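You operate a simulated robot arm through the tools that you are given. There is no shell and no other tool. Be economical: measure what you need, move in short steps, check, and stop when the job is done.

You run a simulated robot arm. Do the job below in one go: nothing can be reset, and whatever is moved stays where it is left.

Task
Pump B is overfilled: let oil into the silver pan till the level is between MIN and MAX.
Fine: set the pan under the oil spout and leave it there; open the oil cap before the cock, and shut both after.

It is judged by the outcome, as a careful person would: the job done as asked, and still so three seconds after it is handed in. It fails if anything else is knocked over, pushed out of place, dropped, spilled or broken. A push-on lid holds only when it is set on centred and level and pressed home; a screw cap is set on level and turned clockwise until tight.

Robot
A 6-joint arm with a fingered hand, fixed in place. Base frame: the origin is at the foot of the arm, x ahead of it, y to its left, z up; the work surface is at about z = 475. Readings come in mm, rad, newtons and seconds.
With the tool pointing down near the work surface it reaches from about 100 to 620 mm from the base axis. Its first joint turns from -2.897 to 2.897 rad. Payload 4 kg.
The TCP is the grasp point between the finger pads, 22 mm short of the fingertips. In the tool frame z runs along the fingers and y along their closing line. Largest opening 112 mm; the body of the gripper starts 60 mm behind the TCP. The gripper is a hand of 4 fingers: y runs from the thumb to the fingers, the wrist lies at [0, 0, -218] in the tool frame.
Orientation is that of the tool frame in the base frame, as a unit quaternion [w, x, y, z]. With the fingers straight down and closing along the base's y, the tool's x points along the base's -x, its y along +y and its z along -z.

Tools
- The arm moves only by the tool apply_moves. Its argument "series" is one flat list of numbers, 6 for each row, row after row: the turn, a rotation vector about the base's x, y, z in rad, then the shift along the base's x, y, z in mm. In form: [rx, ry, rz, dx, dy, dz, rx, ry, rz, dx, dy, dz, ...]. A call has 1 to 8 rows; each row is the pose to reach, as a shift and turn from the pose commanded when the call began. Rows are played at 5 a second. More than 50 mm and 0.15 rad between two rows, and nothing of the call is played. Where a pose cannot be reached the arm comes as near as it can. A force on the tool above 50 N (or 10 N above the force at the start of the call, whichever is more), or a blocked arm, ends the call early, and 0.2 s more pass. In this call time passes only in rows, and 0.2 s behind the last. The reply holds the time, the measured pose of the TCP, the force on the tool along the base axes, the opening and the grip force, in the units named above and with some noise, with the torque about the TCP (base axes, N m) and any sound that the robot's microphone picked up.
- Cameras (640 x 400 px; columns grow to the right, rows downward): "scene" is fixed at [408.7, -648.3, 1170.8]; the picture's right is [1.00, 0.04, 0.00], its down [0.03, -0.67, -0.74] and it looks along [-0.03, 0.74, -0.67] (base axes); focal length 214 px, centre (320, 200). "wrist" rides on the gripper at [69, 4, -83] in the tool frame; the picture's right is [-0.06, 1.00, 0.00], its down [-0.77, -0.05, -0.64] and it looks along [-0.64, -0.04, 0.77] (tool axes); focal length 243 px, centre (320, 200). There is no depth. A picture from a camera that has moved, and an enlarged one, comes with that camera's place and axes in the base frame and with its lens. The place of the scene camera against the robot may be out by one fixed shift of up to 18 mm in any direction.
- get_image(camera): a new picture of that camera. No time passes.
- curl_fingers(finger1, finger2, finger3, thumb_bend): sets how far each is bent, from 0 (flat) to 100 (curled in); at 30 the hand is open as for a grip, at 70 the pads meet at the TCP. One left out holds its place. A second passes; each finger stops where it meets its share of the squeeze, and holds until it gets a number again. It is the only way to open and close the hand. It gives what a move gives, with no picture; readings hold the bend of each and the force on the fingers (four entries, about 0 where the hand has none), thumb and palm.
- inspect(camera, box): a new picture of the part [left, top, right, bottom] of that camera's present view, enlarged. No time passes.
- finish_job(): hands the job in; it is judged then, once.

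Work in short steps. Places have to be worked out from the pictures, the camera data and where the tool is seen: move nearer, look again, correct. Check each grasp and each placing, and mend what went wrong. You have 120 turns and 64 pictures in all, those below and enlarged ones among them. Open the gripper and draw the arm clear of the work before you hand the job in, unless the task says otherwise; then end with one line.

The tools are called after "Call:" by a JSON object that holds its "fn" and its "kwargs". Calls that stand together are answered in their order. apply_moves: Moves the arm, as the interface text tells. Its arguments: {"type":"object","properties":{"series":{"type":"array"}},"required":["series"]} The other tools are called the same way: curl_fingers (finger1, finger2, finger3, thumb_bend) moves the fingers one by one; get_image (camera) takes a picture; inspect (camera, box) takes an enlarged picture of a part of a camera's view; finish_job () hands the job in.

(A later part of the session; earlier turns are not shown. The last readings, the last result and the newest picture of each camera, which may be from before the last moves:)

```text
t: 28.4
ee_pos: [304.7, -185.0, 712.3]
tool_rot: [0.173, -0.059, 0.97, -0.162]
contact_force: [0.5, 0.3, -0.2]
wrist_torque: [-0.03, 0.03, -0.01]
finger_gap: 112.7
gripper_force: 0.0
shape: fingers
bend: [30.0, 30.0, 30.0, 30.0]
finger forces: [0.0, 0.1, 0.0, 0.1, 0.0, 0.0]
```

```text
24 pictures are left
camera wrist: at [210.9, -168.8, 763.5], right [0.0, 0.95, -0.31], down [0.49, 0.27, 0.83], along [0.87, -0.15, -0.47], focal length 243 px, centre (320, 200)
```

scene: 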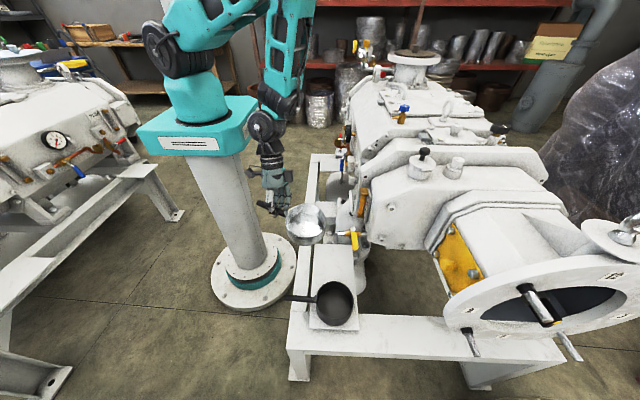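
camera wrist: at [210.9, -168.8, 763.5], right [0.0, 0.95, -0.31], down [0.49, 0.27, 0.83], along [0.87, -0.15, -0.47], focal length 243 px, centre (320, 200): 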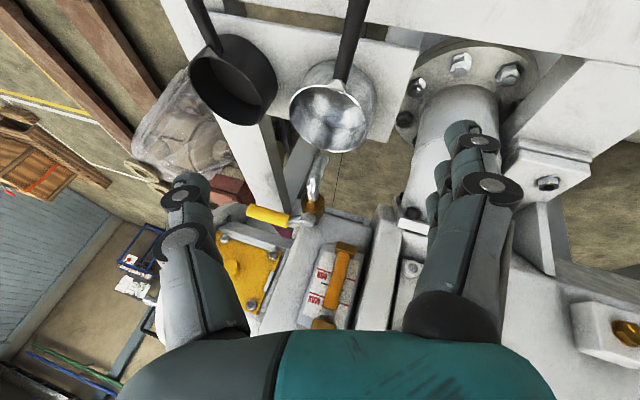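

Call:
{"fn": "inspect", "kwargs": {"camera": "wrist", "box": [260, 50, 400, 240]}}

Call:
{"fn": "inspect", "kwargs": {"camera": "wrist", "box": [295, 230, 375, 335]}}

```text
2.11 times, centred on (330, 145) of wrist
camera zoom: at [210.9, -168.8, 763.5], right [0.0, 0.95, -0.31], down [0.49, 0.27, 0.83], along [0.87, -0.15, -0.47], focal length 511 px, centre (299, 316)
```

zoom: 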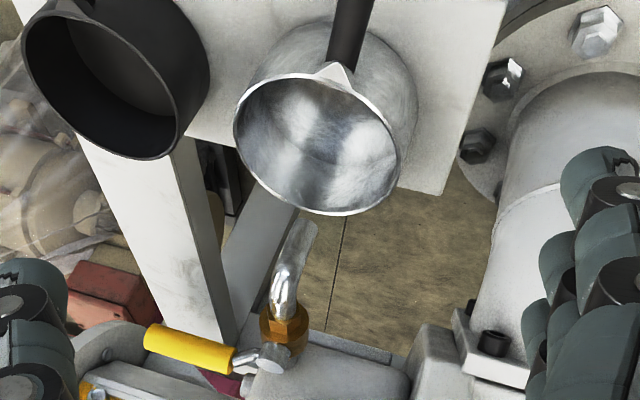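

```text
3.81 times, centred on (335, 282) of wrist
camera zoom: at [210.9, -168.8, 763.5], right [0.0, 0.95, -0.31], down [0.49, 0.27, 0.83], along [0.87, -0.15, -0.47], focal length 924 px, centre (263, -114)
```

zoom: 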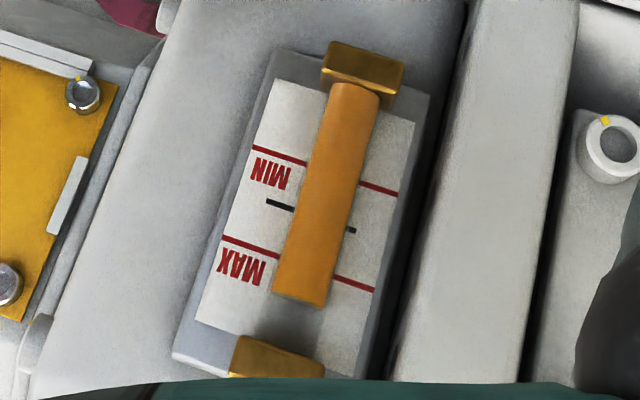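

The pan sits under the spout, whose tip at about (433,-221,585) is well inside the rim. The glass shows oil above MAX. Next is the oil cap: I rise, un-roll the hand and pitch it outward for reach.

Call:
{"fn": "apply_moves", "kwargs": {"series": [0.1, 0, 0, 0, 0, 40, 0.2, 0, 0, 0, 0, 80, 0.31, 0, 0, 0, 0, 120, 0.31, 0, 0, 0, 0, 165, 0.31, 0, 0, 0, 0, 210, 0.31, 0, 0, 0, 0, 255, 0.31, 0, 0, 0, 0, 290]}}

Call:
{"fn": "apply_moves", "kwargs": {"series": [0, -0.08, 0, 45, 0, 0, 0, -0.16, 0, 90, 0, 0, 0, -0.25, 0, 130, 0, 0, 0, -0.25, 0, 175, 0, 0, 0, -0.25, 0, 215, 0, 0]}}

Call:
{"fn": "get_image", "kwargs": {"camera": "wrist"}}

```text
t: 30.0
ee_pos: [300.7, -186.4, 1001.7]
tool_rot: [0.179, -0.033, 0.983, -0.01]
contact_force: [0.0, 1.0, 0.4]
wrist_torque: [0.0, 0.02, -0.04]
finger_gap: 113.1
gripper_force: 0.0
shape: fingers
bend: [30.0, 30.0, 30.0, 30.0]
finger forces: [0.1, 0.0, 0.0, 0.0, 0.0, 0.1]
out of reach, approached as far as the arm can: row 2, 3, 4
```

```text
t: 31.2
ee_pos: [518.6, -183.7, 1002.7]
tool_rot: [0.3, -0.029, 0.953, -0.014]
contact_force: [-0.3, 0.8, 0.5]
wrist_torque: [-0.01, 0.03, 0.03]
finger_gap: 112.8
gripper_force: 0.1
shape: fingers
bend: [30.0, 30.0, 30.0, 30.0]
finger forces: [0.0, 0.1, 0.0, 0.1, 0.0, 0.0]
```

```text
21 pictures are left
camera wrist: at [414.6, -184.1, 1031.7], right [0.0, 1.0, -0.01], down [0.26, 0.01, 0.97], along [0.97, -0.01, -0.26], focal length 243 px, centre (320, 200)
```

wrist: 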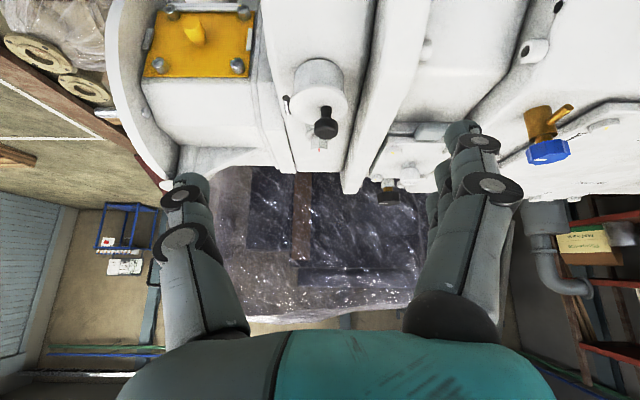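

Call:
{"fn": "inspect", "kwargs": {"camera": "wrist", "box": [270, 40, 370, 160]}}

```text
3.33 times, centred on (320, 100) of wrist
camera zoom: at [414.6, -184.1, 1031.7], right [0.0, 1.0, -0.01], down [0.26, 0.01, 0.97], along [0.97, -0.01, -0.26], focal length 809 px, centre (320, 533)
```

zoom: 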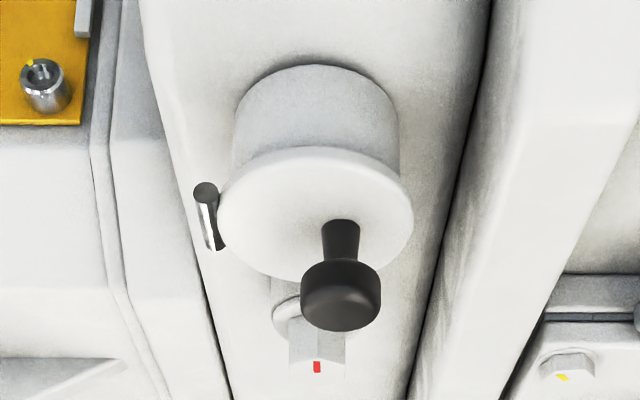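

The knob head is at about (648,-182,889) with a 26 mm diameter. The hinge axis runs along x at about y=-225, z=858, so pushing the knob towards -y and up swings the lid open. I make a finger paddle, roll it slightly, and move to the +y side of the knob.

Call:
{"fn": "curl_fingers", "kwargs": {"finger1": 72, "finger2": 72, "finger3": 72, "thumb_bend": 25}}

Call:
{"fn": "apply_moves", "kwargs": {"series": [-0.1, 0, 0, 35, 15, 0, -0.2, 0, 0, 70, 25, -10, -0.3, 0, 0, 100, 35, -25, -0.35, 0, 0, 125, 40, -50]}}

Call:
{"fn": "get_image", "kwargs": {"camera": "wrist"}}

Call:
{"fn": "inspect", "kwargs": {"camera": "scene", "box": [360, 80, 500, 200]}}

```text
t: 32.2
ee_pos: [518.6, -184.0, 1002.6]
tool_rot: [0.301, -0.03, 0.953, -0.015]
contact_force: [0.6, 0.2, -0.2]
wrist_torque: [-0.06, -0.02, 0.03]
finger_gap: 59.6
gripper_force: 0.0
shape: fingers
bend: [72.0, 72.0, 72.0, 25.0]
finger forces: [0.0, 0.1, 0.0, 0.0, 0.0, 0.1]
```

```text
t: 33.2
ee_pos: [641.4, -142.5, 952.8]
tool_rot: [0.291, -0.082, 0.936, -0.181]
contact_force: [-0.3, 0.2, -0.1]
wrist_torque: [0.01, -0.03, 0.02]
finger_gap: 59.6
gripper_force: 0.1
shape: fingers
bend: [72.0, 72.0, 72.0, 25.0]
finger forces: [0.1, 0.0, 0.0, 0.0, 0.0, 0.1]
```

```text
19 pictures are left
camera wrist: at [536.9, -133.6, 979.5], right [0.0, 0.94, -0.35], down [0.26, 0.34, 0.9], along [0.97, -0.09, -0.24], focal length 243 px, centre (320, 200)
```

wrist: 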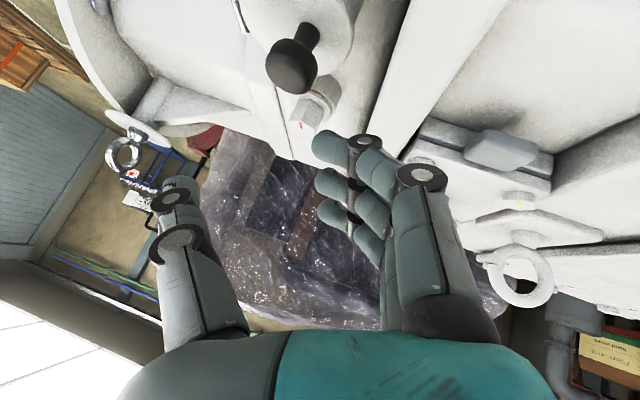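

```text
3.33 times, centred on (430, 140) of scene
camera zoom: at [408.7, -648.3, 1170.8], right [1.0, 0.04, 0.0], down [0.03, -0.67, -0.74], along [-0.03, 0.74, -0.67], focal length 715 px, centre (-47, 400)
```

zoom: 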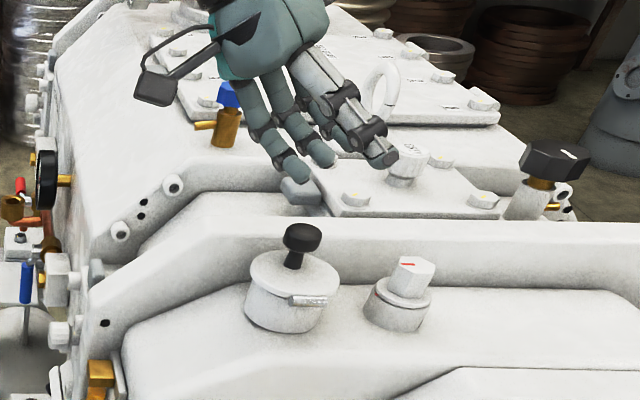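

Reach is fine and the knob estimate is confirmed at (648,-185,887). I lower the fingers just beside the knob on its +y side.

Call:
{"fn": "apply_moves", "kwargs": {"series": [0, 0, 0, 6, -4, -20, 0, 0, 0, 11, -6, -38, 0, 0, 0, 11, -6, -48]}}

Call:
{"fn": "get_image", "kwargs": {"camera": "wrist"}}

Call:
{"fn": "inspect", "kwargs": {"camera": "scene", "box": [390, 110, 490, 190]}}

```text
t: 34.0
ee_pos: [653.7, -149.3, 903.4]
tool_rot: [0.291, -0.082, 0.936, -0.18]
contact_force: [0.3, 0.0, 0.2]
wrist_torque: [0.0, 0.0, 0.02]
finger_gap: 59.7
gripper_force: 0.1
shape: fingers
bend: [72.0, 72.0, 72.0, 25.0]
finger forces: [0.0, 0.0, 0.1, 0.1, 0.0, 0.0]
```

```text
17 pictures are left
camera wrist: at [549.4, -139.3, 930.7], right [0.0, 0.94, -0.35], down [0.26, 0.34, 0.9], along [0.97, -0.09, -0.24], focal length 243 px, centre (320, 200)
```

wrist: 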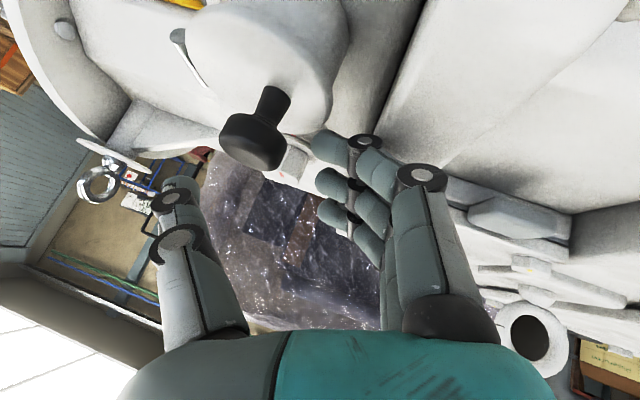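

```text
5.00 times, centred on (440, 150) of scene
camera zoom: at [408.7, -648.3, 1170.8], right [1.0, 0.04, 0.0], down [0.03, -0.67, -0.74], along [-0.03, 0.74, -0.67], focal length 1072 px, centre (-280, 450)
```

zoom: 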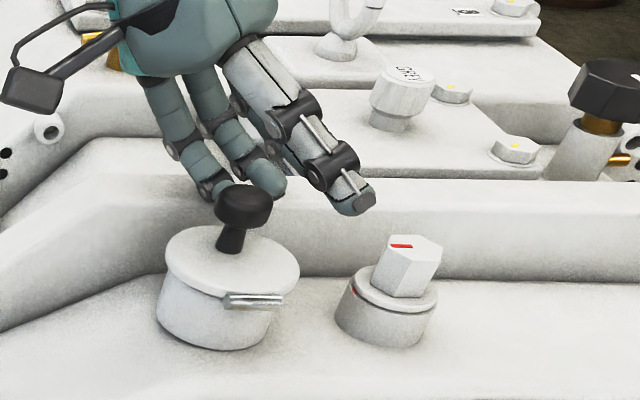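

The fingers are beside the knob. I push along the opening arc while rolling the hand with the lid.

Call:
{"fn": "apply_moves", "kwargs": {"series": [0, 0, 0, 0, -7, 0, 0.14, 0, 0, 0, -17, 10, 0.28, 0, 0, 0, -27, 18, 0.42, 0, 0, 0, -40, 25, 0.56, 0, 0, 0, -53, 30]}}

Call:
{"fn": "inspect", "kwargs": {"camera": "scene", "box": [380, 90, 500, 190]}}

```text
t: 35.2
ee_pos: [653.9, -201.8, 934.4]
tool_rot: [0.303, 0.001, 0.949, 0.086]
contact_force: [0.3, 1.0, 0.0]
wrist_torque: [0.0, 0.01, -0.02]
finger_gap: 60.3
gripper_force: 0.9
shape: fingers
bend: [72.0, 72.0, 72.0, 25.0]
finger forces: [0.5, 0.0, 0.0, 0.0, 0.1, 0.0]
```

```text
4.00 times, centred on (440, 140) of scene
camera zoom: at [408.7, -648.3, 1170.8], right [1.0, 0.04, 0.0], down [0.03, -0.67, -0.74], along [-0.03, 0.74, -0.67], focal length 858 px, centre (-160, 440)
```

zoom: 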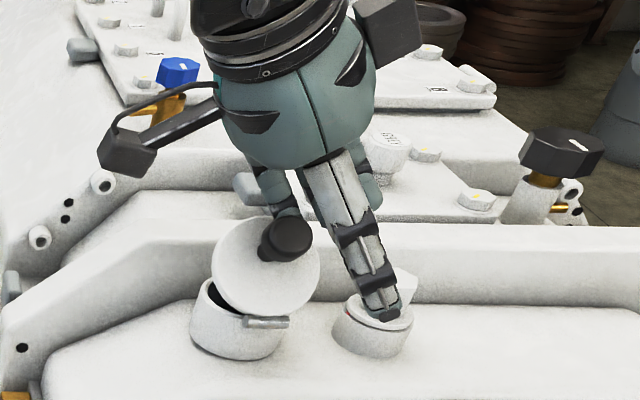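

The lid is opening (about 40°). I continue the arc past vertical.

Call:
{"fn": "apply_moves", "kwargs": {"series": [0.1, 0, 0, 0, -14, 2, 0.2, 0, 0, 0, -28, 2, 0.3, 0, 0, 0, -41, 0, 0.4, 0, 0, 0, -53, -4, 0.5, 0, 0, 0, -65, -10]}}

Call:
{"fn": "inspect", "kwargs": {"camera": "scene", "box": [380, 90, 500, 190]}}

```text
t: 36.4
ee_pos: [655.7, -267.0, 924.8]
tool_rot: [0.292, 0.076, 0.899, 0.318]
contact_force: [3.5, -0.3, 1.3]
wrist_torque: [0.05, -0.07, -0.07]
finger_gap: 62.8
gripper_force: 3.4
shape: fingers
bend: [70.0, 72.0, 72.0, 25.0]
finger forces: [7.9, 0.0, 0.0, 0.1, 0.0, 0.0]
```

```text
4.00 times, centred on (440, 140) of scene
camera zoom: at [408.7, -648.3, 1170.8], right [1.0, 0.04, 0.0], down [0.03, -0.67, -0.74], along [-0.03, 0.74, -0.67], focal length 858 px, centre (-160, 440)
```

zoom: 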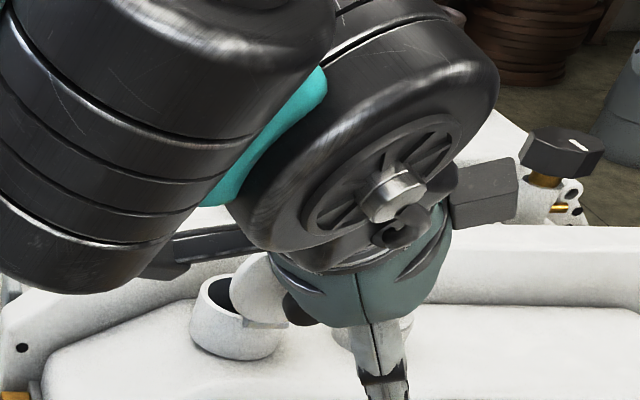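

The lid seems past vertical and pressing a stop (7.9 N on the finger). I retreat along the tool axis and look.

Call:
{"fn": "apply_moves", "kwargs": {"series": [0, 0, 0, -11, -8, 13, 0, 0, 0, -23, -20, 26, 0, 0, 0, -36, -34, 42, -0.1, 0, 0, -60, -34, 60, -0.2, 0, 0, -95, -24, 80, -0.3, 0, 0, -130, -14, 100, -0.4, 0, 0, -170, 0, 110]}}

Call:
{"fn": "inspect", "kwargs": {"camera": "scene", "box": [380, 90, 500, 190]}}

```text
t: 38.0
ee_pos: [484.6, -267.3, 1035.8]
tool_rot: [0.302, 0.016, 0.944, 0.132]
contact_force: [0.2, -0.3, 0.9]
wrist_torque: [0.02, -0.01, -0.02]
finger_gap: 59.9
gripper_force: 0.1
shape: fingers
bend: [72.0, 72.0, 72.0, 25.0]
finger forces: [0.1, 0.1, 0.1, 0.0, 0.0, 0.0]
```

```text
4.00 times, centred on (440, 140) of scene
camera zoom: at [408.7, -648.3, 1170.8], right [1.0, 0.04, 0.0], down [0.03, -0.67, -0.74], along [-0.03, 0.74, -0.67], focal length 858 px, centre (-160, 440)
```

zoom: 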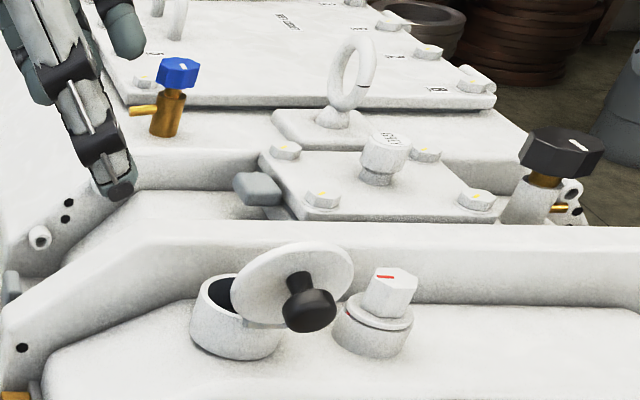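

The lid stays open. Next is the yellow cock: pivot at about (481,-220), lever along -y to about y=-300 at z≈650; the gearbox blocks +x, so it must open towards -x. I reshape the hand to straddle the lever and turn it to fingers-down with the closing line along x.

Call:
{"fn": "curl_fingers", "kwargs": {"finger1": 53, "finger2": 53, "finger3": 53, "thumb_bend": 53}}

Call:
{"fn": "apply_moves", "kwargs": {"series": [-0.058, 0.0227, 0.128, -5, -2, -5, -0.116, 0.0454, 0.256, -10, -4, -10, -0.174, 0.068, 0.384, -15, -6, -20, -0.232, 0.091, 0.512, -20, -8, -30, -0.29, 0.1135, 0.64, -20, -10, -40, -0.348, 0.136, 0.768, -20, -12, -50, -0.406, 0.159, 0.896, -20, -14, -60, -0.464, 0.182, 1.025, -20, -16, -70]}}

Call:
{"fn": "apply_moves", "kwargs": {"series": [-0.058, 0.0227, 0.128, 5, 0, -20, -0.116, 0.0454, 0.256, 10, -1, -40, -0.174, 0.068, 0.384, 14, -2, -70, -0.232, 0.091, 0.512, 17, -2, -100]}}

Call:
{"fn": "get_image", "kwargs": {"camera": "wrist"}}

```text
t: 39.0
ee_pos: [486.0, -265.1, 1036.3]
tool_rot: [0.301, 0.016, 0.944, 0.133]
contact_force: [-0.3, 0.2, -0.1]
wrist_torque: [-0.01, 0.02, -0.01]
finger_gap: 48.9
gripper_force: 0.0
shape: fingers
bend: [53.0, 53.0, 53.0, 53.0]
finger forces: [0.0, 0.0, 0.0, 0.0, 0.1, 0.0]
```

```text
t: 40.8
ee_pos: [481.4, -279.4, 973.2]
tool_rot: [0.112, -0.497, 0.859, 0.052]
contact_force: [0.1, -1.0, 0.8]
wrist_torque: [-0.02, -0.02, 0.03]
finger_gap: 49.1
gripper_force: 0.1
shape: fingers
bend: [53.0, 53.0, 53.0, 53.0]
finger forces: [0.0, 0.0, 0.0, 0.1, 0.0, 0.0]
out of reach, approached as far as the arm can: row 8
```

```text
t: 41.8
ee_pos: [560.0, -315.1, 881.9]
tool_rot: [-0.003, -0.706, 0.708, 0.0]
contact_force: [-0.7, 0.6, 0.4]
wrist_torque: [0.01, -0.01, 0.01]
finger_gap: 49.3
gripper_force: 0.0
shape: fingers
bend: [53.0, 53.0, 53.0, 53.0]
finger forces: [0.1, 0.1, 0.0, 0.0, 0.0, 0.0]
out of reach, approached as far as the arm can: row 1, 2, 3, 4
```

```text
12 pictures are left
camera wrist: at [557.1, -386.6, 964.7], right [-1.0, 0.07, 0.0], down [0.05, 0.77, 0.64], along [0.04, 0.64, -0.77], focal length 243 px, centre (320, 200)
```

wrist: 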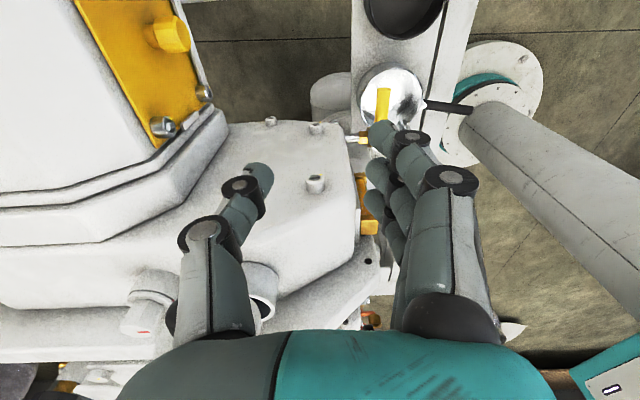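

The full +90° yaw pulled the arm off target. I back the yaw off by 0.4 rad and return above the lever.

Call:
{"fn": "apply_moves", "kwargs": {"series": [0, 0, -0.1, -25, 8, -10, 0, 0, -0.2, -50, 16, -25, 0, 0, -0.3, -70, 25, -50, 0, 0, -0.4, -80, 30, -85, 0, 0, -0.4, -80, 30, -120]}}

```text
t: 43.0
ee_pos: [531.5, -326.3, 819.3]
tool_rot: [-0.009, -0.551, 0.834, 0.041]
contact_force: [0.1, -0.2, 0.0]
wrist_torque: [-0.03, -0.01, 0.01]
finger_gap: 49.2
gripper_force: 0.1
shape: fingers
bend: [53.0, 53.0, 53.0, 53.0]
finger forces: [0.0, 0.1, 0.0, 0.1, 0.1, 0.1]
out of reach, approached as far as the arm can: row 1, 2, 3, 4, 5
```

Call:
{"fn": "apply_moves", "kwargs": {"series": [0, 0, -0.1, -10, 8, 0, 0, 0, -0.2, -20, 16, 0, 0, 0, -0.3, -35, 25, 0, 0, 0, -0.4, -50, 40, 0, 0, 0, -0.4, -50, 40, 0]}}

```text
t: 44.2
ee_pos: [540.1, -317.0, 816.4]
tool_rot: [-0.003, -0.374, 0.926, 0.047]
contact_force: [0.7, 0.3, 0.1]
wrist_torque: [0.01, -0.02, 0.01]
finger_gap: 48.9
gripper_force: 0.1
shape: fingers
bend: [53.0, 53.0, 53.0, 53.0]
finger forces: [0.0, 0.1, 0.0, 0.0, 0.0, 0.0]
out of reach, approached as far as the arm can: row 1, 2, 3, 4, 5
```

The arm seems stuck against a joint limit. I go back up to the region that worked before, undoing the yaw.

Call:
{"fn": "apply_moves", "kwargs": {"series": [0, 0, -0.12, 0, 0, 40, 0, 0, -0.24, -10, 5, 80, 0, 0, -0.36, -20, 10, 120, 0, 0, -0.48, -30, 20, 150, 0, 0, -0.6, -40, 30, 180, 0, 0, -0.72, -50, 40, 200]}}

Call:
{"fn": "get_image", "kwargs": {"camera": "scene"}}

```text
t: 45.6
ee_pos: [529.2, -302.3, 1036.3]
tool_rot: [0.012, -0.024, 0.999, 0.041]
contact_force: [0.4, -0.7, 0.3]
wrist_torque: [0.0, 0.02, 0.01]
finger_gap: 49.1
gripper_force: 0.2
shape: fingers
bend: [53.0, 53.0, 53.0, 53.0]
finger forces: [0.0, 0.1, 0.0, 0.0, 0.0, 0.1]
out of reach, approached as far as the arm can: row 1, 2, 3, 4, 5, 6
```

```text
11 pictures are left
```

scene: 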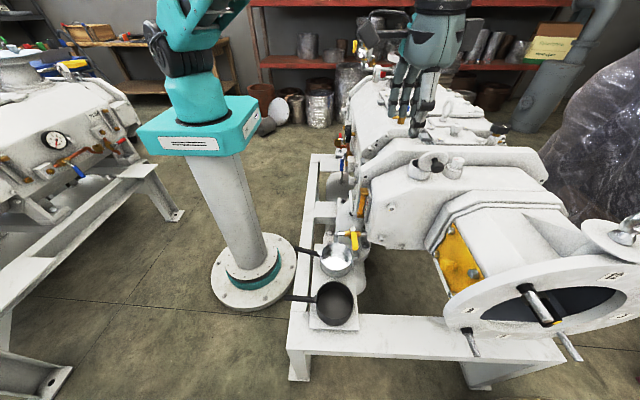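

Call:
{"fn": "apply_moves", "kwargs": {"series": [0, 0, 0, -30, 25, 5, 0, 0, 0, -60, 50, 10, 0, 0, 0, -95, 84, 20]}}

```text
t: 46.4
ee_pos: [504.4, -265.1, 1109.2]
tool_rot: [0.01, -0.024, 0.999, 0.042]
contact_force: [0.0, 0.1, -0.3]
wrist_torque: [0.0, -0.03, -0.02]
finger_gap: 49.3
gripper_force: 0.1
shape: fingers
bend: [53.0, 53.0, 53.0, 53.0]
finger forces: [0.1, 0.1, 0.1, 0.0, 0.0, 0.1]
out of reach, approached as far as the arm can: row 1, 2, 3
```

Call:
{"fn": "apply_moves", "kwargs": {"series": [0, -0.12, 0, 10, 0, -30, 0, -0.24, 0, 20, 0, -60, 0, -0.36, 0, 25, 0, -80, 0, -0.48, 0, 30, 0, -100, 0, -0.6, 0, 30, 0, -100]}}

```text
t: 47.6
ee_pos: [609.8, -343.9, 1071.1]
tool_rot: [0.287, -0.045, 0.955, 0.058]
contact_force: [0.0, 0.4, -0.3]
wrist_torque: [0.0, -0.01, -0.03]
finger_gap: 49.4
gripper_force: 0.1
shape: fingers
bend: [53.0, 53.0, 53.0, 53.0]
finger forces: [0.0, 0.1, 0.1, 0.1, 0.0, 0.1]
out of reach, approached as far as the arm can: row 1, 2, 3, 4, 5
```

All the stuck poses share the same shoulder-to-wrist distance (about 630 mm), so the elbow sits at a limit. I stretch outward in free space to unwind it, then come back in.

Call:
{"fn": "apply_moves", "kwargs": {"series": [0, 0, 0, 25, -17, 10, 0, 0, 0, 50, -35, 20, 0, 0, 0, 70, -50, 25, 0, 0, 0, 85, -60, 30]}}

Call:
{"fn": "apply_moves", "kwargs": {"series": [0, 0, 0, -25, 17, -10, 0, 0, 0, -50, 35, -20, 0, 0, 0, -75, 52, -30, 0, 0, 0, -100, 70, -40, 0, 0, 0, -125, 87, -50, 0, 0, 0, -150, 105, -60]}}

```text
t: 48.6
ee_pos: [629.1, -362.8, 1077.0]
tool_rot: [0.286, -0.045, 0.956, 0.057]
contact_force: [-0.2, -0.6, -0.3]
wrist_torque: [0.0, -0.03, 0.02]
finger_gap: 49.4
gripper_force: 0.0
shape: fingers
bend: [53.0, 53.0, 53.0, 53.0]
finger forces: [0.0, 0.0, 0.1, 0.0, 0.0, 0.0]
out of reach, approached as far as the arm can: row 1, 2, 3, 4
```

```text
t: 50.0
ee_pos: [607.6, -346.3, 1067.6]
tool_rot: [0.286, -0.045, 0.955, 0.059]
contact_force: [0.8, -0.6, 1.2]
wrist_torque: [-0.01, 0.02, -0.02]
finger_gap: 49.3
gripper_force: 0.1
shape: fingers
bend: [53.0, 53.0, 53.0, 53.0]
finger forces: [0.0, 0.0, 0.1, 0.0, 0.1, 0.0]
out of reach, approached as far as the arm can: row 1, 2, 3, 4, 5, 6
```

The elbow has flipped slightly past straight (the distance only ranges 630–655). I raise the stretched arm and then sweep it down, to coax the elbow back to its normal bend in free air.

Call:
{"fn": "apply_moves", "kwargs": {"series": [0, 0, 0, 10, -7, 45, 0, 0, 0, 20, -14, 90, 0, 0, 0, 20, -14, 135, 0, 0, 0, 15, -10, 180, 0, 0, 0, 10, -7, 220]}}

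Call:
{"fn": "apply_moves", "kwargs": {"series": [0, 0, 0, 10, -7, -45, 0, 0, 0, 15, -10, -90, 0, 0, 0, 10, -7, -135, 0, 0, 0, -5, 4, -180, 0, 0, 0, -30, 22, -215, 0, 0, 0, -60, 44, -230]}}

```text
t: 51.2
ee_pos: [530.5, -327.8, 1218.9]
tool_rot: [0.284, -0.042, 0.956, 0.061]
contact_force: [1.4, -1.5, -3.2]
wrist_torque: [0.18, 0.03, 0.11]
finger_gap: 49.0
gripper_force: 0.1
shape: fingers
bend: [53.0, 53.0, 53.0, 53.0]
finger forces: [0.0, 0.0, 0.1, 0.0, 0.0, 0.0]
out of reach, approached as far as the arm can: row 2, 3, 4, 5
```

```text
t: 52.6
ee_pos: [466.2, -282.3, 985.3]
tool_rot: [0.286, -0.045, 0.955, 0.058]
contact_force: [-0.2, -0.7, 0.4]
wrist_torque: [0.01, -0.01, 0.0]
finger_gap: 49.2
gripper_force: 0.1
shape: fingers
bend: [53.0, 53.0, 53.0, 53.0]
finger forces: [0.0, 0.0, 0.0, 0.1, 0.0, 0.0]
```

The elbow is back to normal. I redo the hand turn to fingers-down with closing along x, above the lever.

Call:
{"fn": "apply_moves", "kwargs": {"series": [-0.049, 0.0325, 0.13, 2, 0, 0, -0.098, 0.065, 0.26, 4, 0, -5, -0.147, 0.0975, 0.39, 6, -1, -10, -0.196, 0.13, 0.52, 8, -2, -15, -0.245, 0.1625, 0.65, 10, -3, -20, -0.294, 0.195, 0.78, 12, -3, -30]}}

Call:
{"fn": "apply_moves", "kwargs": {"series": [-0.049, 0.0325, 0.13, 0, 0, -20, -0.098, 0.065, 0.26, 0, 0, -40, -0.147, 0.0975, 0.39, 0, 0, -70, -0.196, 0.13, 0.52, 0, 0, -110, -0.246, 0.163, 0.65, 2, 0, -150]}}

Call:
{"fn": "get_image", "kwargs": {"camera": "wrist"}}

```text
t: 54.0
ee_pos: [477.4, -284.2, 952.1]
tool_rot: [0.142, -0.439, 0.887, 0.029]
contact_force: [0.6, -0.1, -0.5]
wrist_torque: [-0.03, 0.0, -0.01]
finger_gap: 49.4
gripper_force: 0.1
shape: fingers
bend: [53.0, 53.0, 53.0, 53.0]
finger forces: [0.1, 0.1, 0.0, 0.1, 0.1, 0.0]
```

```text
t: 55.2
ee_pos: [544.6, -321.2, 838.9]
tool_rot: [0.0, -0.707, 0.707, 0.027]
contact_force: [-1.0, 1.0, 0.2]
wrist_torque: [0.01, -0.02, -0.01]
finger_gap: 49.6
gripper_force: 0.1
shape: fingers
bend: [53.0, 53.0, 53.0, 53.0]
finger forces: [0.0, 0.0, 0.1, 0.0, 0.1, 0.0]
out of reach, approached as far as the arm can: row 1, 2, 3, 4, 5
```

```text
10 pictures are left
camera wrist: at [543.9, -394.2, 919.1], right [-1.0, 0.06, 0.04], down [0.08, 0.74, 0.67], along [0.01, 0.67, -0.74], focal length 243 px, centre (320, 200)
```

wrist: 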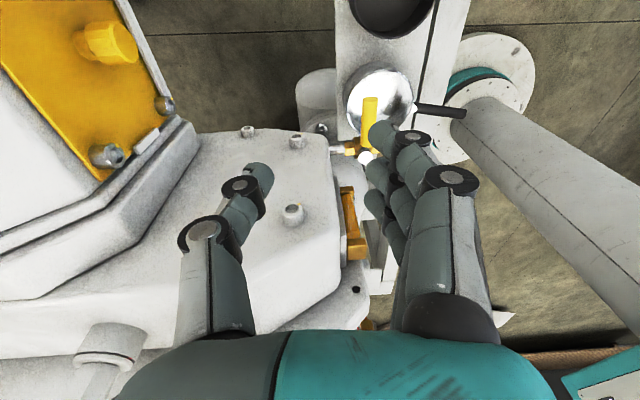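

The same limit again: yaw beyond about 52° makes the arm flip, so I'll work with near-zero yaw and push the lever with a closed fist. First I undo the yaw and repeat the unflip sweep up high.

Call:
{"fn": "apply_moves", "kwargs": {"series": [0, 0, -0.14, 0, 0, 30, 0, 0, -0.28, 0, 0, 60, 0, 0, -0.42, 0, 0, 100, 0, 0, -0.56, 0, 0, 140, 0, 0, -0.7, 0, 0, 180, 0, 0, -0.84, 0, 0, 225, 0, 0, -0.98, 0, 0, 270, 0, 0, -1.12, 0, 0, 310]}}

Call:
{"fn": "apply_moves", "kwargs": {"series": [0, 0, -0.12, 0, 0, 40, 0, -0.1, -0.24, 0, 0, 80, 0, -0.2, -0.3, 0, 0, 120, 0, -0.3, -0.3, 0, 0, 150]}}

Call:
{"fn": "apply_moves", "kwargs": {"series": [0, 0, 0, 5, -4, -45, 0, 0, 0, 10, -8, -90, 0, 0, 0, 10, -7, -135, 0, 0, 0, -5, 4, -180, 0, 0, 0, -30, 22, -215, 0, 0, 0, -60, 40, -230]}}

```text
t: 57.0
ee_pos: [520.7, -354.0, 1121.0]
tool_rot: [-0.006, -0.245, 0.969, 0.004]
contact_force: [-0.6, -0.6, -0.7]
wrist_torque: [0.11, -0.09, -0.01]
finger_gap: 49.3
gripper_force: 0.1
shape: fingers
bend: [53.0, 53.0, 53.0, 53.0]
finger forces: [0.0, 0.0, 0.1, 0.0, 0.0, 0.0]
out of reach, approached as far as the arm can: row 2, 7, 8
```

```text
refused: row 2 steps farther than a row can; nothing moved
```

```text
t: 58.4
ee_pos: [528.2, -363.1, 900.2]
tool_rot: [-0.006, -0.245, 0.969, 0.004]
contact_force: [1.4, -0.4, 0.0]
wrist_torque: [0.01, -0.02, 0.04]
finger_gap: 49.3
gripper_force: 0.1
shape: fingers
bend: [53.0, 53.0, 53.0, 53.0]
finger forces: [0.0, 0.1, 0.0, 0.0, 0.0, 0.0]
out of reach, approached as far as the arm can: row 4, 5, 6
```

Still flipped. I go up again while pitching the hand outward as before, then sweep down.

Call:
{"fn": "apply_moves", "kwargs": {"series": [0, 0, -0.13, 0, 0, 40, 0, 0, -0.26, 0, 0, 80, 0, 0, -0.39, 0, 0, 120, 0, 0, -0.49, 0, 0, 160]}}

Call:
{"fn": "apply_moves", "kwargs": {"series": [0, -0.12, 0, 15, -10, 30, 0, -0.24, 0, 30, -20, 60, 0, -0.36, 0, 40, -30, 100, 0, -0.48, 0, 40, -30, 140, 0, -0.6, 0, 40, -30, 180, 0, -0.6, 0, 40, -30, 220]}}

Call:
{"fn": "apply_moves", "kwargs": {"series": [0, 0, 0, 10, -7, -45, 0, 0, 0, 15, -10, -90, 0, 0, 0, 10, -7, -135, 0, 0, 0, -5, 4, -180, 0, 0, 0, -30, 22, -215, 0, 0, 0, -60, 44, -230]}}

```text
t: 59.4
ee_pos: [531.6, -361.8, 1062.0]
tool_rot: [-0.005, -0.003, 1.0, 0.006]
contact_force: [0.1, -0.1, -0.6]
wrist_torque: [0.03, -0.01, -0.03]
finger_gap: 49.5
gripper_force: 0.0
shape: fingers
bend: [53.0, 53.0, 53.0, 53.0]
finger forces: [0.1, 0.1, 0.1, 0.1, 0.0, 0.1]
```

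```text
t: 60.8
ee_pos: [527.6, -373.4, 1229.3]
tool_rot: [0.29, -0.002, 0.957, 0.006]
contact_force: [0.3, -2.4, -0.9]
wrist_torque: [0.11, -0.07, 0.05]
finger_gap: 49.1
gripper_force: 0.0
shape: fingers
bend: [53.0, 53.0, 53.0, 53.0]
finger forces: [0.0, 0.0, 0.1, 0.1, 0.1, 0.1]
out of reach, approached as far as the arm can: row 1, 2, 3, 4, 5, 6
```

```text
t: 62.2
ee_pos: [469.0, -324.6, 1004.3]
tool_rot: [0.292, -0.005, 0.956, 0.004]
contact_force: [0.3, -0.6, -0.1]
wrist_torque: [-0.01, 0.01, 0.02]
finger_gap: 49.4
gripper_force: 0.0
shape: fingers
bend: [53.0, 53.0, 53.0, 53.0]
finger forces: [0.0, 0.0, 0.0, 0.0, 0.1, 0.0]
```

Unflipped again. I close to a fist, bring the hand to fingers-down with a small roll leaning away from the gearbox, and go to the +x side of the lever end.

Call:
{"fn": "curl_fingers", "kwargs": {"finger1": 70, "finger2": 70, "finger3": 70, "thumb_bend": 70}}

Call:
{"fn": "apply_moves", "kwargs": {"series": [0, 0.12, 0, 12, 3, -25, 0, 0.24, 0, 24, 6, -50, 0, 0.36, 0, 36, 9, -80, 0, 0.48, 0, 48, 12, -115, 0, 0.59, 0, 58, 15, -150]}}

Call:
{"fn": "apply_moves", "kwargs": {"series": [0.1, 0, 0, 1, 2, -35, 0.2, 0, 0, 3, 5, -70, 0.3, 0, 0, 4, 10, -100, 0.35, 0, 0, 4, 12, -130]}}

Call:
{"fn": "get_image", "kwargs": {"camera": "wrist"}}

```text
t: 63.2
ee_pos: [470.5, -325.1, 1005.5]
tool_rot: [0.291, -0.004, 0.957, 0.004]
contact_force: [0.2, 1.1, 0.9]
wrist_torque: [-0.01, 0.0, 0.01]
finger_gap: 10.0
gripper_force: 0.1
shape: fingers
bend: [70.0, 70.0, 70.0, 70.0]
finger forces: [0.0, 0.0, 0.0, 0.0, 0.0, 0.1]
```

```text
t: 64.4
ee_pos: [527.9, -309.1, 857.1]
tool_rot: [0.0, -0.003, 1.0, 0.004]
contact_force: [0.0, -0.1, -0.1]
wrist_torque: [-0.02, 0.0, -0.03]
finger_gap: 9.9
gripper_force: 0.0
shape: fingers
bend: [70.0, 70.0, 70.0, 70.0]
finger forces: [0.1, 0.0, 0.0, 0.1, 0.0, 0.0]
```

```text
t: 65.4
ee_pos: [528.4, -300.3, 725.8]
tool_rot: [0.001, -0.002, 0.984, 0.178]
contact_force: [-0.2, 0.7, 0.2]
wrist_torque: [0.0, -0.02, -0.01]
finger_gap: 9.9
gripper_force: 0.0
shape: fingers
bend: [70.0, 70.0, 70.0, 70.0]
finger forces: [0.0, 0.1, 0.1, 0.0, 0.0, 0.0]
```

```text
9 pictures are left
camera wrist: at [460.8, -326.9, 805.5], right [0.06, 0.93, 0.35], down [0.76, -0.27, 0.59], along [0.64, 0.24, -0.73], focal length 243 px, centre (320, 200)
```

wrist: 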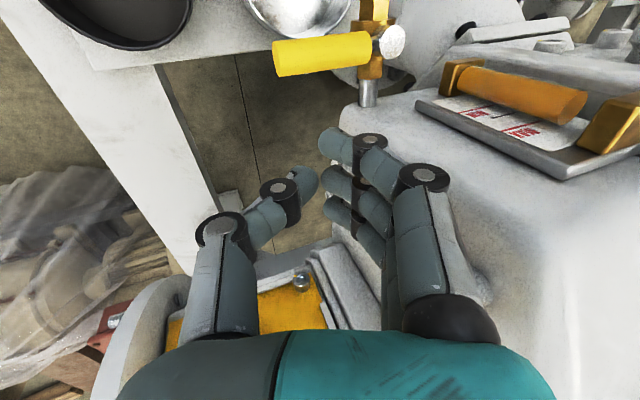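

This view shows the lever (x≈486, y -240…-298, z≈650) and the sight glass with oil above MAX. I roll a bit more and lower the fist on the +x side of the lever end.

Call:
{"fn": "apply_moves", "kwargs": {"series": [0.1, 0, 0, 6, 2, -15, 0.2, 0, 0, 8, 6, -35, 0.25, 0, 0, 8, 10, -55, 0.25, 0, 0, 8, 11, -71]}}

Call:
{"fn": "inspect", "kwargs": {"camera": "scene", "box": [330, 170, 430, 250]}}

```text
t: 66.5
ee_pos: [490.4, -270.0, 676.3]
tool_rot: [0.01, -0.008, 0.955, 0.295]
contact_force: [-6.1, -4.5, 23.2]
wrist_torque: [0.58, 0.39, 0.34]
finger_gap: 16.4
gripper_force: 16.3
shape: fingers
bend: [71.0, 70.0, 70.0, 70.0]
finger forces: [24.9, 6.3, 0.1, 0.1, 0.7, 0.1]
out of reach, approached as far as the arm can: row 1, 2, 3, 4
stopped in row 4: the force on the tool passed its limit (the readings are from after the stop); the commanded pose is now the measured one
```

```text
5.00 times, centred on (380, 210) of scene
camera zoom: at [408.7, -648.3, 1170.8], right [1.0, 0.04, 0.0], down [0.03, -0.67, -0.74], along [-0.03, 0.74, -0.67], focal length 1072 px, centre (20, 150)
```

zoom: 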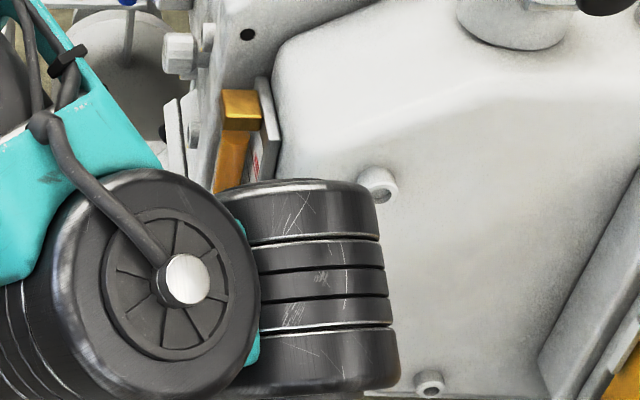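

The reach ran out and the fist came down onto the lever. I lift off at once and use a pose with less roll and some outward pitch, which keeps the wrist nearer.

Call:
{"fn": "apply_moves", "kwargs": {"series": [0, 0, 0, 0, -3, 35, -0.06, -0.1, 0, 10, -8, 60, -0.12, -0.2, 0, 22, -12, 70, -0.18, -0.3, 0, 35, -16, 70, -0.25, -0.4, 0, 45, -19, 70]}}

Call:
{"fn": "get_image", "kwargs": {"camera": "wrist"}}

```text
t: 67.7
ee_pos: [563.7, -302.2, 763.7]
tool_rot: [0.173, -0.05, 0.951, 0.25]
contact_force: [1.0, -0.1, -0.6]
wrist_torque: [0.06, 0.0, 0.0]
finger_gap: 10.0
gripper_force: 0.0
shape: fingers
bend: [70.0, 70.0, 70.0, 70.0]
finger forces: [0.1, 0.0, 0.1, 0.0, 0.1, 0.0]
out of reach, approached as far as the arm can: row 2, 3, 4, 5
```

```text
7 pictures are left
camera wrist: at [473.3, -340.4, 809.4], right [-0.12, 0.87, 0.48], down [0.53, -0.35, 0.77], along [0.84, 0.35, -0.42], focal length 243 px, centre (320, 200)
```

wrist: 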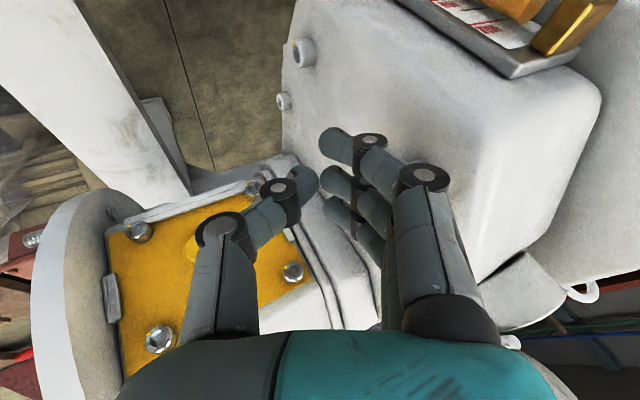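

The elbow has straightened again. I raise the arm to the high position with the earlier orientation and repeat the sweep to restore it.

Call:
{"fn": "apply_moves", "kwargs": {"series": [0, 0, 0, 0, -5, 45, 0, 0, 0, 0, -10, 90, -0.1, -0.05, 0, 0, -15, 130, -0.2, -0.1, 0, 0, -20, 170, -0.3, -0.15, 0, 0, -25, 210, -0.4, -0.2, 0, 0, -30, 250, -0.45, -0.23, 0, 0, -30, 295, -0.45, -0.23, 0, 0, -30, 340]}}

Call:
{"fn": "apply_moves", "kwargs": {"series": [0, 0, 0, 10, -7, 45, 0, 0, 0, 20, -14, 90, 0, 0, 0, 20, -14, 135]}}

Call:
{"fn": "apply_moves", "kwargs": {"series": [0, 0, 0, 10, -7, -45, 0, 0, 0, 15, -10, -90, 0, 0, 0, 10, -7, -135, 0, 0, 0, -5, 4, -180, 0, 0, 0, -30, 22, -215, 0, 0, 0, -60, 44, -230]}}

```text
t: 69.5
ee_pos: [532.8, -317.9, 1084.5]
tool_rot: [0.284, -0.127, 0.948, -0.059]
contact_force: [-0.5, 0.1, -0.4]
wrist_torque: [0.0, 0.02, 0.01]
finger_gap: 9.5
gripper_force: 0.0
shape: fingers
bend: [70.0, 70.0, 70.0, 70.0]
finger forces: [0.0, 0.0, 0.1, 0.0, 0.1, 0.0]
```

```text
t: 70.2
ee_pos: [554.8, -331.6, 1221.3]
tool_rot: [0.284, -0.127, 0.948, -0.06]
contact_force: [-0.2, 0.2, -0.1]
wrist_torque: [0.0, 0.0, -0.02]
finger_gap: 9.7
gripper_force: 0.0
shape: fingers
bend: [70.0, 70.0, 70.0, 70.0]
finger forces: [0.0, 0.1, 0.1, 0.0, 0.0, 0.0]
```

```text
t: 71.7
ee_pos: [496.1, -290.7, 990.0]
tool_rot: [0.285, -0.127, 0.948, -0.059]
contact_force: [0.3, -1.0, 0.4]
wrist_torque: [-0.01, -0.03, 0.07]
finger_gap: 9.7
gripper_force: 0.1
shape: fingers
bend: [70.0, 70.0, 70.0, 70.0]
finger forces: [0.0, 0.1, 0.0, 0.1, 0.1, 0.1]
```

Everything is reachable again. I set a compromise orientation (pitch 0.35, roll 0.35, no yaw) and go to the +x side of the lever end, still above it.

Call:
{"fn": "apply_moves", "kwargs": {"series": [0.102, 0.054, -0.038, 8, -4, -30, 0.204, 0.108, -0.076, 16, -8, -60, 0.306, 0.162, -0.114, 24, -12, -95, 0.408, 0.216, -0.152, 34, -15, -130, 0.508, 0.271, -0.188, 42, -15, -170, 0.508, 0.271, -0.188, 42, -13, -210, 0.508, 0.271, -0.188, 42, -10, -250]}}

```text
t: 73.2
ee_pos: [537.7, -300.1, 739.0]
tool_rot: [0.173, 0.031, 0.969, 0.172]
contact_force: [0.2, 0.5, 0.6]
wrist_torque: [-0.01, -0.02, -0.02]
finger_gap: 9.7
gripper_force: 0.0
shape: fingers
bend: [70.0, 70.0, 70.0, 70.0]
finger forces: [0.0, 0.0, 0.0, 0.1, 0.0, 0.1]
```

Reached exactly. I lower beside the lever to z=660.

Call:
{"fn": "apply_moves", "kwargs": {"series": [0, 0, 0, 1, 1, -30, 0, 0, 0, 1, 3, -60, 0, 0, 0, 1, 4, -79]}}

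Call:
{"fn": "get_image", "kwargs": {"camera": "wrist"}}

```text
t: 74.0
ee_pos: [539.3, -295.6, 659.8]
tool_rot: [0.173, 0.031, 0.969, 0.171]
contact_force: [0.8, 0.6, 0.7]
wrist_torque: [0.0, -0.01, -0.02]
finger_gap: 9.3
gripper_force: 0.0
shape: fingers
bend: [70.0, 70.0, 70.0, 70.0]
finger forces: [0.1, 0.1, 0.1, 0.1, 0.0, 0.0]
```

```text
6 pictures are left
camera wrist: at [446.0, -311.6, 711.3], right [0.06, 0.93, 0.36], down [0.5, -0.34, 0.8], along [0.87, 0.13, -0.48], focal length 243 px, centre (320, 200)
```

wrist: 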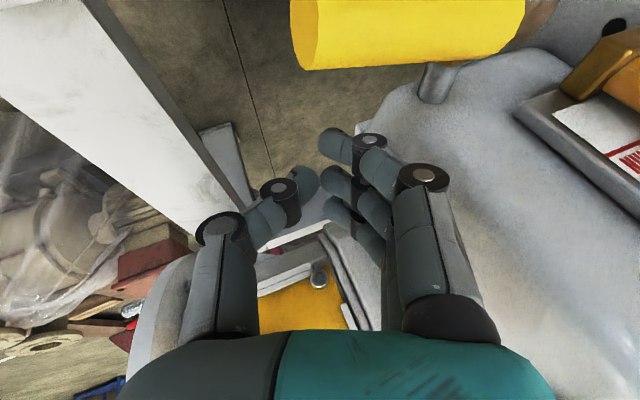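

The fist is beside the lever end, and time passes only in moves. I push the lever along its arc towards -x.

Call:
{"fn": "apply_moves", "kwargs": {"series": [0, 0, 0, -10, 4, 0, 0, 0, 0, -18, 5, 0, 0, 0, 0, -28, 5, 0, 0, 0, 0, -38, 6, 0, 0, 0, 0, -48, 9, 0, 0, 0, 0, -57, 13, 0, 0, 0, 0, -65, 20, 0, 0, 0, 0, -72, 27, 0]}}

Call:
{"fn": "get_image", "kwargs": {"camera": "wrist"}}

```text
t: 75.8
ee_pos: [465.6, -265.3, 658.9]
tool_rot: [0.171, 0.031, 0.97, 0.172]
contact_force: [0.5, 0.0, -0.3]
wrist_torque: [0.01, 0.01, -0.01]
finger_gap: 8.9
gripper_force: 0.8
shape: fingers
bend: [70.0, 70.0, 70.0, 70.0]
finger forces: [1.1, 0.0, 0.0, 0.1, 0.1, 0.1]
```

```text
5 pictures are left
camera wrist: at [373.5, -280.7, 712.3], right [0.06, 0.93, 0.36], down [0.5, -0.34, 0.8], along [0.87, 0.13, -0.48], focal length 243 px, centre (320, 200)
```

wrist: 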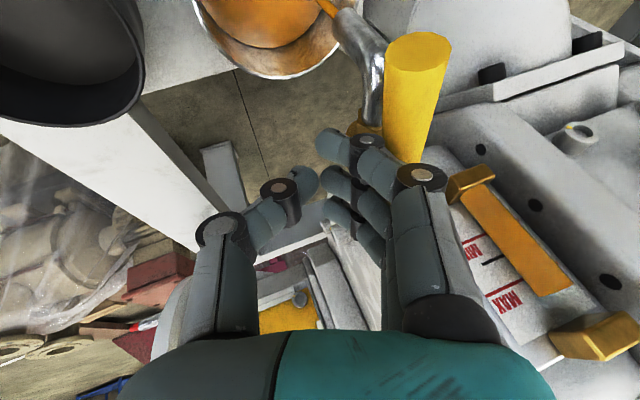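

The cock is open and oil is running into the pan. I check the level in the glass closely.

Call:
{"fn": "inspect", "kwargs": {"camera": "wrist", "box": [430, 160, 630, 360]}}

```text
2.00 times, centred on (530, 260) of wrist
camera zoom: at [373.5, -280.7, 712.3], right [0.06, 0.93, 0.36], down [0.5, -0.34, 0.8], along [0.87, 0.13, -0.48], focal length 485 px, centre (-100, 80)
```

zoom: 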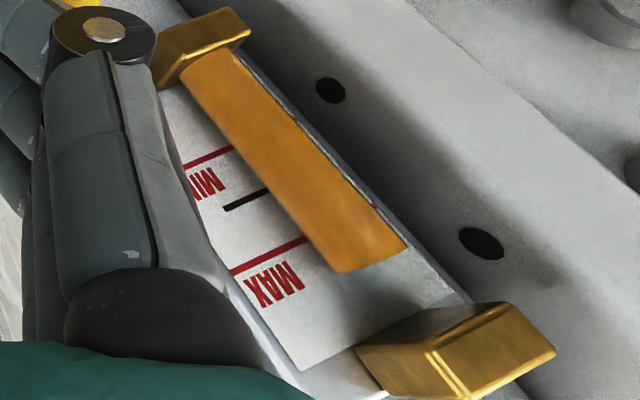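

The level is just about at MAX and falling at perhaps 0.2 of the glass per second, so I must shut quickly. In one call I hop over the lever to its other side, squaring the hand up, and sweep it back to closed.

Call:
{"fn": "apply_moves", "kwargs": {"series": [-0.1, 0.1, 0, -12, 0, 38, -0.2, 0.2, 0, -30, 42, 38, -0.3, 0.3, 0, -40, 70, 26, -0.3, 0.3, 0, -40, 72, 4.5, -0.3, 0.3, 0, -42, 45, 4.5, -0.3, 0.3, 0, -40, 18, 4.5, -0.3, 0.3, 0, -30, 0, 4.5, -0.3, 0.3, 0, -17, -9, 4.5]}}

Call:
{"fn": "get_image", "kwargs": {"camera": "wrist"}}

```text
t: 77.7
ee_pos: [448.9, -273.5, 662.8]
tool_rot: [0.028, 0.031, 0.999, 0.02]
contact_force: [-1.5, 1.1, 0.6]
wrist_torque: [0.0, 0.03, 0.09]
finger_gap: 9.0
gripper_force: 0.4
shape: fingers
bend: [70.0, 70.0, 68.0, 70.0]
finger forces: [0.0, 0.0, 1.4, 0.0, 0.0, 0.0]
```

```text
3 pictures are left
camera wrist: at [376.6, -269.9, 743.0], right [0.12, 0.99, 0.04], down [0.72, -0.12, 0.68], along [0.68, -0.05, -0.73], focal length 243 px, centre (320, 200)
```

wrist: 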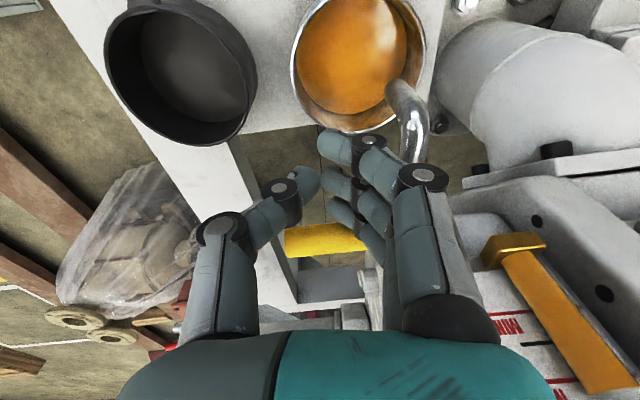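

The lever is back in its closed position and nothing is flowing. I back off to the square-on viewpoint to read the level.

Call:
{"fn": "apply_moves", "kwargs": {"series": [0, 0, 0, -12, 0, 20, 0, 0, 0, -25, 0, 55, 0, -0.1, 0, -60, 20, 70, 0, -0.2, 0, -95, 45, 65, 0, -0.3, 0, -125, 70, 55, 0, -0.3, 0, -145, 88, 50]}}

Call:
{"fn": "inspect", "kwargs": {"camera": "wrist", "box": [270, 100, 450, 330]}}

```text
t: 79.0
ee_pos: [304.3, -187.8, 712.3]
tool_rot: [0.178, 0.026, 0.983, 0.022]
contact_force: [0.5, 1.0, 0.0]
wrist_torque: [-0.01, -0.01, 0.0]
finger_gap: 8.9
gripper_force: 0.1
shape: fingers
bend: [70.0, 70.0, 70.0, 70.0]
finger forces: [0.1, 0.1, 0.0, 0.0, 0.0, 0.0]
```

```text
1.74 times, centred on (360, 215) of wrist
camera zoom: at [210.7, -183.5, 767.5], right [0.1, 0.99, 0.08], down [0.49, -0.12, 0.86], along [0.87, -0.05, -0.5], focal length 422 px, centre (250, 174)
```

zoom: 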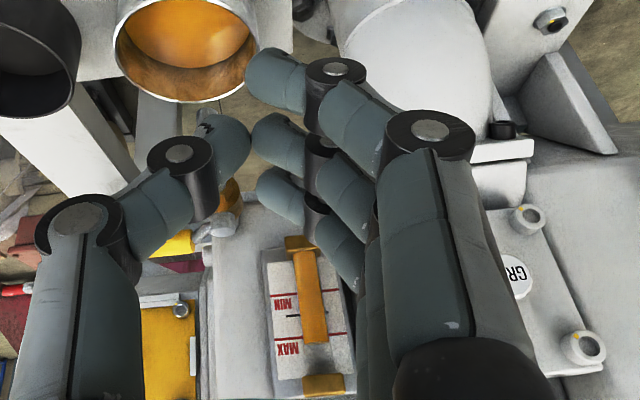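

The level is still slightly above MAX (roughly 5 mm of a 35 mm span), so the flow is slower than I feared, about 0.1 span/s. I repeat the opening with the same waypoints and this time hold it open for some seconds.

Call:
{"fn": "apply_moves", "kwargs": {"series": [0, 0, 0, 20, -20, 38, 0.1, 0, 0, 45, -50, 60, 0.2, 0, 0, 75, -85, 65, 0.3, 0, 0, 110, -110, 65, 0.3, 0, 0, 150, -112, 60, 0.3, 0, 0, 190, -112, 50, 0.3, 0, 0, 233, -112, 40]}}

```text
t: 80.7
ee_pos: [540.4, -301.6, 755.9]
tool_rot: [0.172, 0.053, 0.969, 0.169]
contact_force: [0.2, -0.6, -0.5]
wrist_torque: [0.0, -0.02, -0.04]
finger_gap: 8.9
gripper_force: 0.1
shape: fingers
bend: [70.0, 70.0, 70.0, 70.0]
finger forces: [0.0, 0.0, 0.0, 0.0, 0.1, 0.0]
```

Call:
{"fn": "apply_moves", "kwargs": {"series": [0, 0, 0, 0, 2, -40, 0, 0, 0, 0, 4, -75, 0, 0, 0, 0, 5, -96]}}

```text
t: 81.5
ee_pos: [539.6, -293.2, 659.4]
tool_rot: [0.172, 0.053, 0.969, 0.17]
contact_force: [0.0, 0.5, -0.3]
wrist_torque: [-0.01, 0.02, 0.0]
finger_gap: 8.9
gripper_force: 0.0
shape: fingers
bend: [70.0, 70.0, 70.0, 70.0]
finger forces: [0.0, 0.1, 0.1, 0.0, 0.1, 0.0]
```

In place beside the lever; I push it open as before.

Call:
{"fn": "apply_moves", "kwargs": {"series": [0, 0, 0, -10, 2, 0, 0, 0, 0, -18, 3, 0, 0, 0, 0, -28, 3, 0, 0, 0, 0, -38, 4, 0, 0, 0, 0, -48, 7, 0, 0, 0, 0, -57, 11, 0, 0, 0, 0, -65, 18, 0, 0, 0, 0, -73, 26, 0]}}

```text
t: 83.2
ee_pos: [463.0, -268.0, 657.2]
tool_rot: [0.172, 0.052, 0.969, 0.169]
contact_force: [0.5, -0.9, -1.1]
wrist_torque: [0.01, -0.03, -0.02]
finger_gap: 8.7
gripper_force: 0.3
shape: fingers
bend: [70.0, 70.0, 70.0, 70.0]
finger forces: [1.1, 0.0, 0.1, 0.0, 0.0, 0.1]
```

Open again. I hop to the lever's other side and park there, ready to close.

Call:
{"fn": "apply_moves", "kwargs": {"series": [-0.1, 0.1, 0, -12, 0, 38, -0.2, 0.2, 0, -30, 42, 38, -0.3, 0.3, 0, -40, 70, 26, -0.3, 0.3, 0, -40, 72, 5]}}

Call:
{"fn": "apply_moves", "kwargs": {"series": [0, 0, 0, 0, 0, 0, 0, 0, 0, 0, 0, 0, 0, 0, 0, 0, 0, 0, 0, 0, 0, 0, 0, 0, 0, 0, 0, 0, 0, 0, 0, 0, 0, 0, 0, 0, 0, 0, 0, 0, 0, 0, 0, 0, 0, 0, 0, 0]}}

Call:
{"fn": "apply_moves", "kwargs": {"series": [0, 0, 0, 0, 0, 0, 0, 0, 0, 0, 0, 0, 0, 0, 0, 0, 0, 0, 0, 0, 0, -2, -27, 0, 0, 0, 0, 0, -54, 0, 0, 0, 0, 10, -72, 0, 0, 0, 0, 23, -81, 0]}}

```text
t: 84.2
ee_pos: [424.3, -197.0, 662.1]
tool_rot: [0.032, 0.05, 0.998, 0.013]
contact_force: [-0.1, 0.2, 0.3]
wrist_torque: [0.01, -0.02, -0.02]
finger_gap: 9.2
gripper_force: 0.8
shape: fingers
bend: [70.0, 70.0, 70.0, 70.0]
finger forces: [0.0, 0.0, 0.1, 0.0, 0.5, 0.1]
```

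```text
t: 86.0
ee_pos: [424.2, -197.5, 662.4]
tool_rot: [0.031, 0.051, 0.998, 0.014]
contact_force: [0.0, -0.3, 0.3]
wrist_torque: [-0.05, 0.01, 0.0]
finger_gap: 9.0
gripper_force: 0.1
shape: fingers
bend: [70.0, 70.0, 70.0, 70.0]
finger forces: [0.0, 0.1, 0.0, 0.1, 0.1, 0.0]
```

```text
t: 87.7
ee_pos: [447.3, -277.8, 663.7]
tool_rot: [0.032, 0.051, 0.998, 0.014]
contact_force: [-0.8, 1.0, 0.7]
wrist_torque: [0.01, 0.0, 0.03]
finger_gap: 9.4
gripper_force: 0.7
shape: fingers
bend: [70.0, 70.0, 69.0, 70.0]
finger forces: [0.1, 0.0, 0.9, 0.1, 0.0, 0.0]
```

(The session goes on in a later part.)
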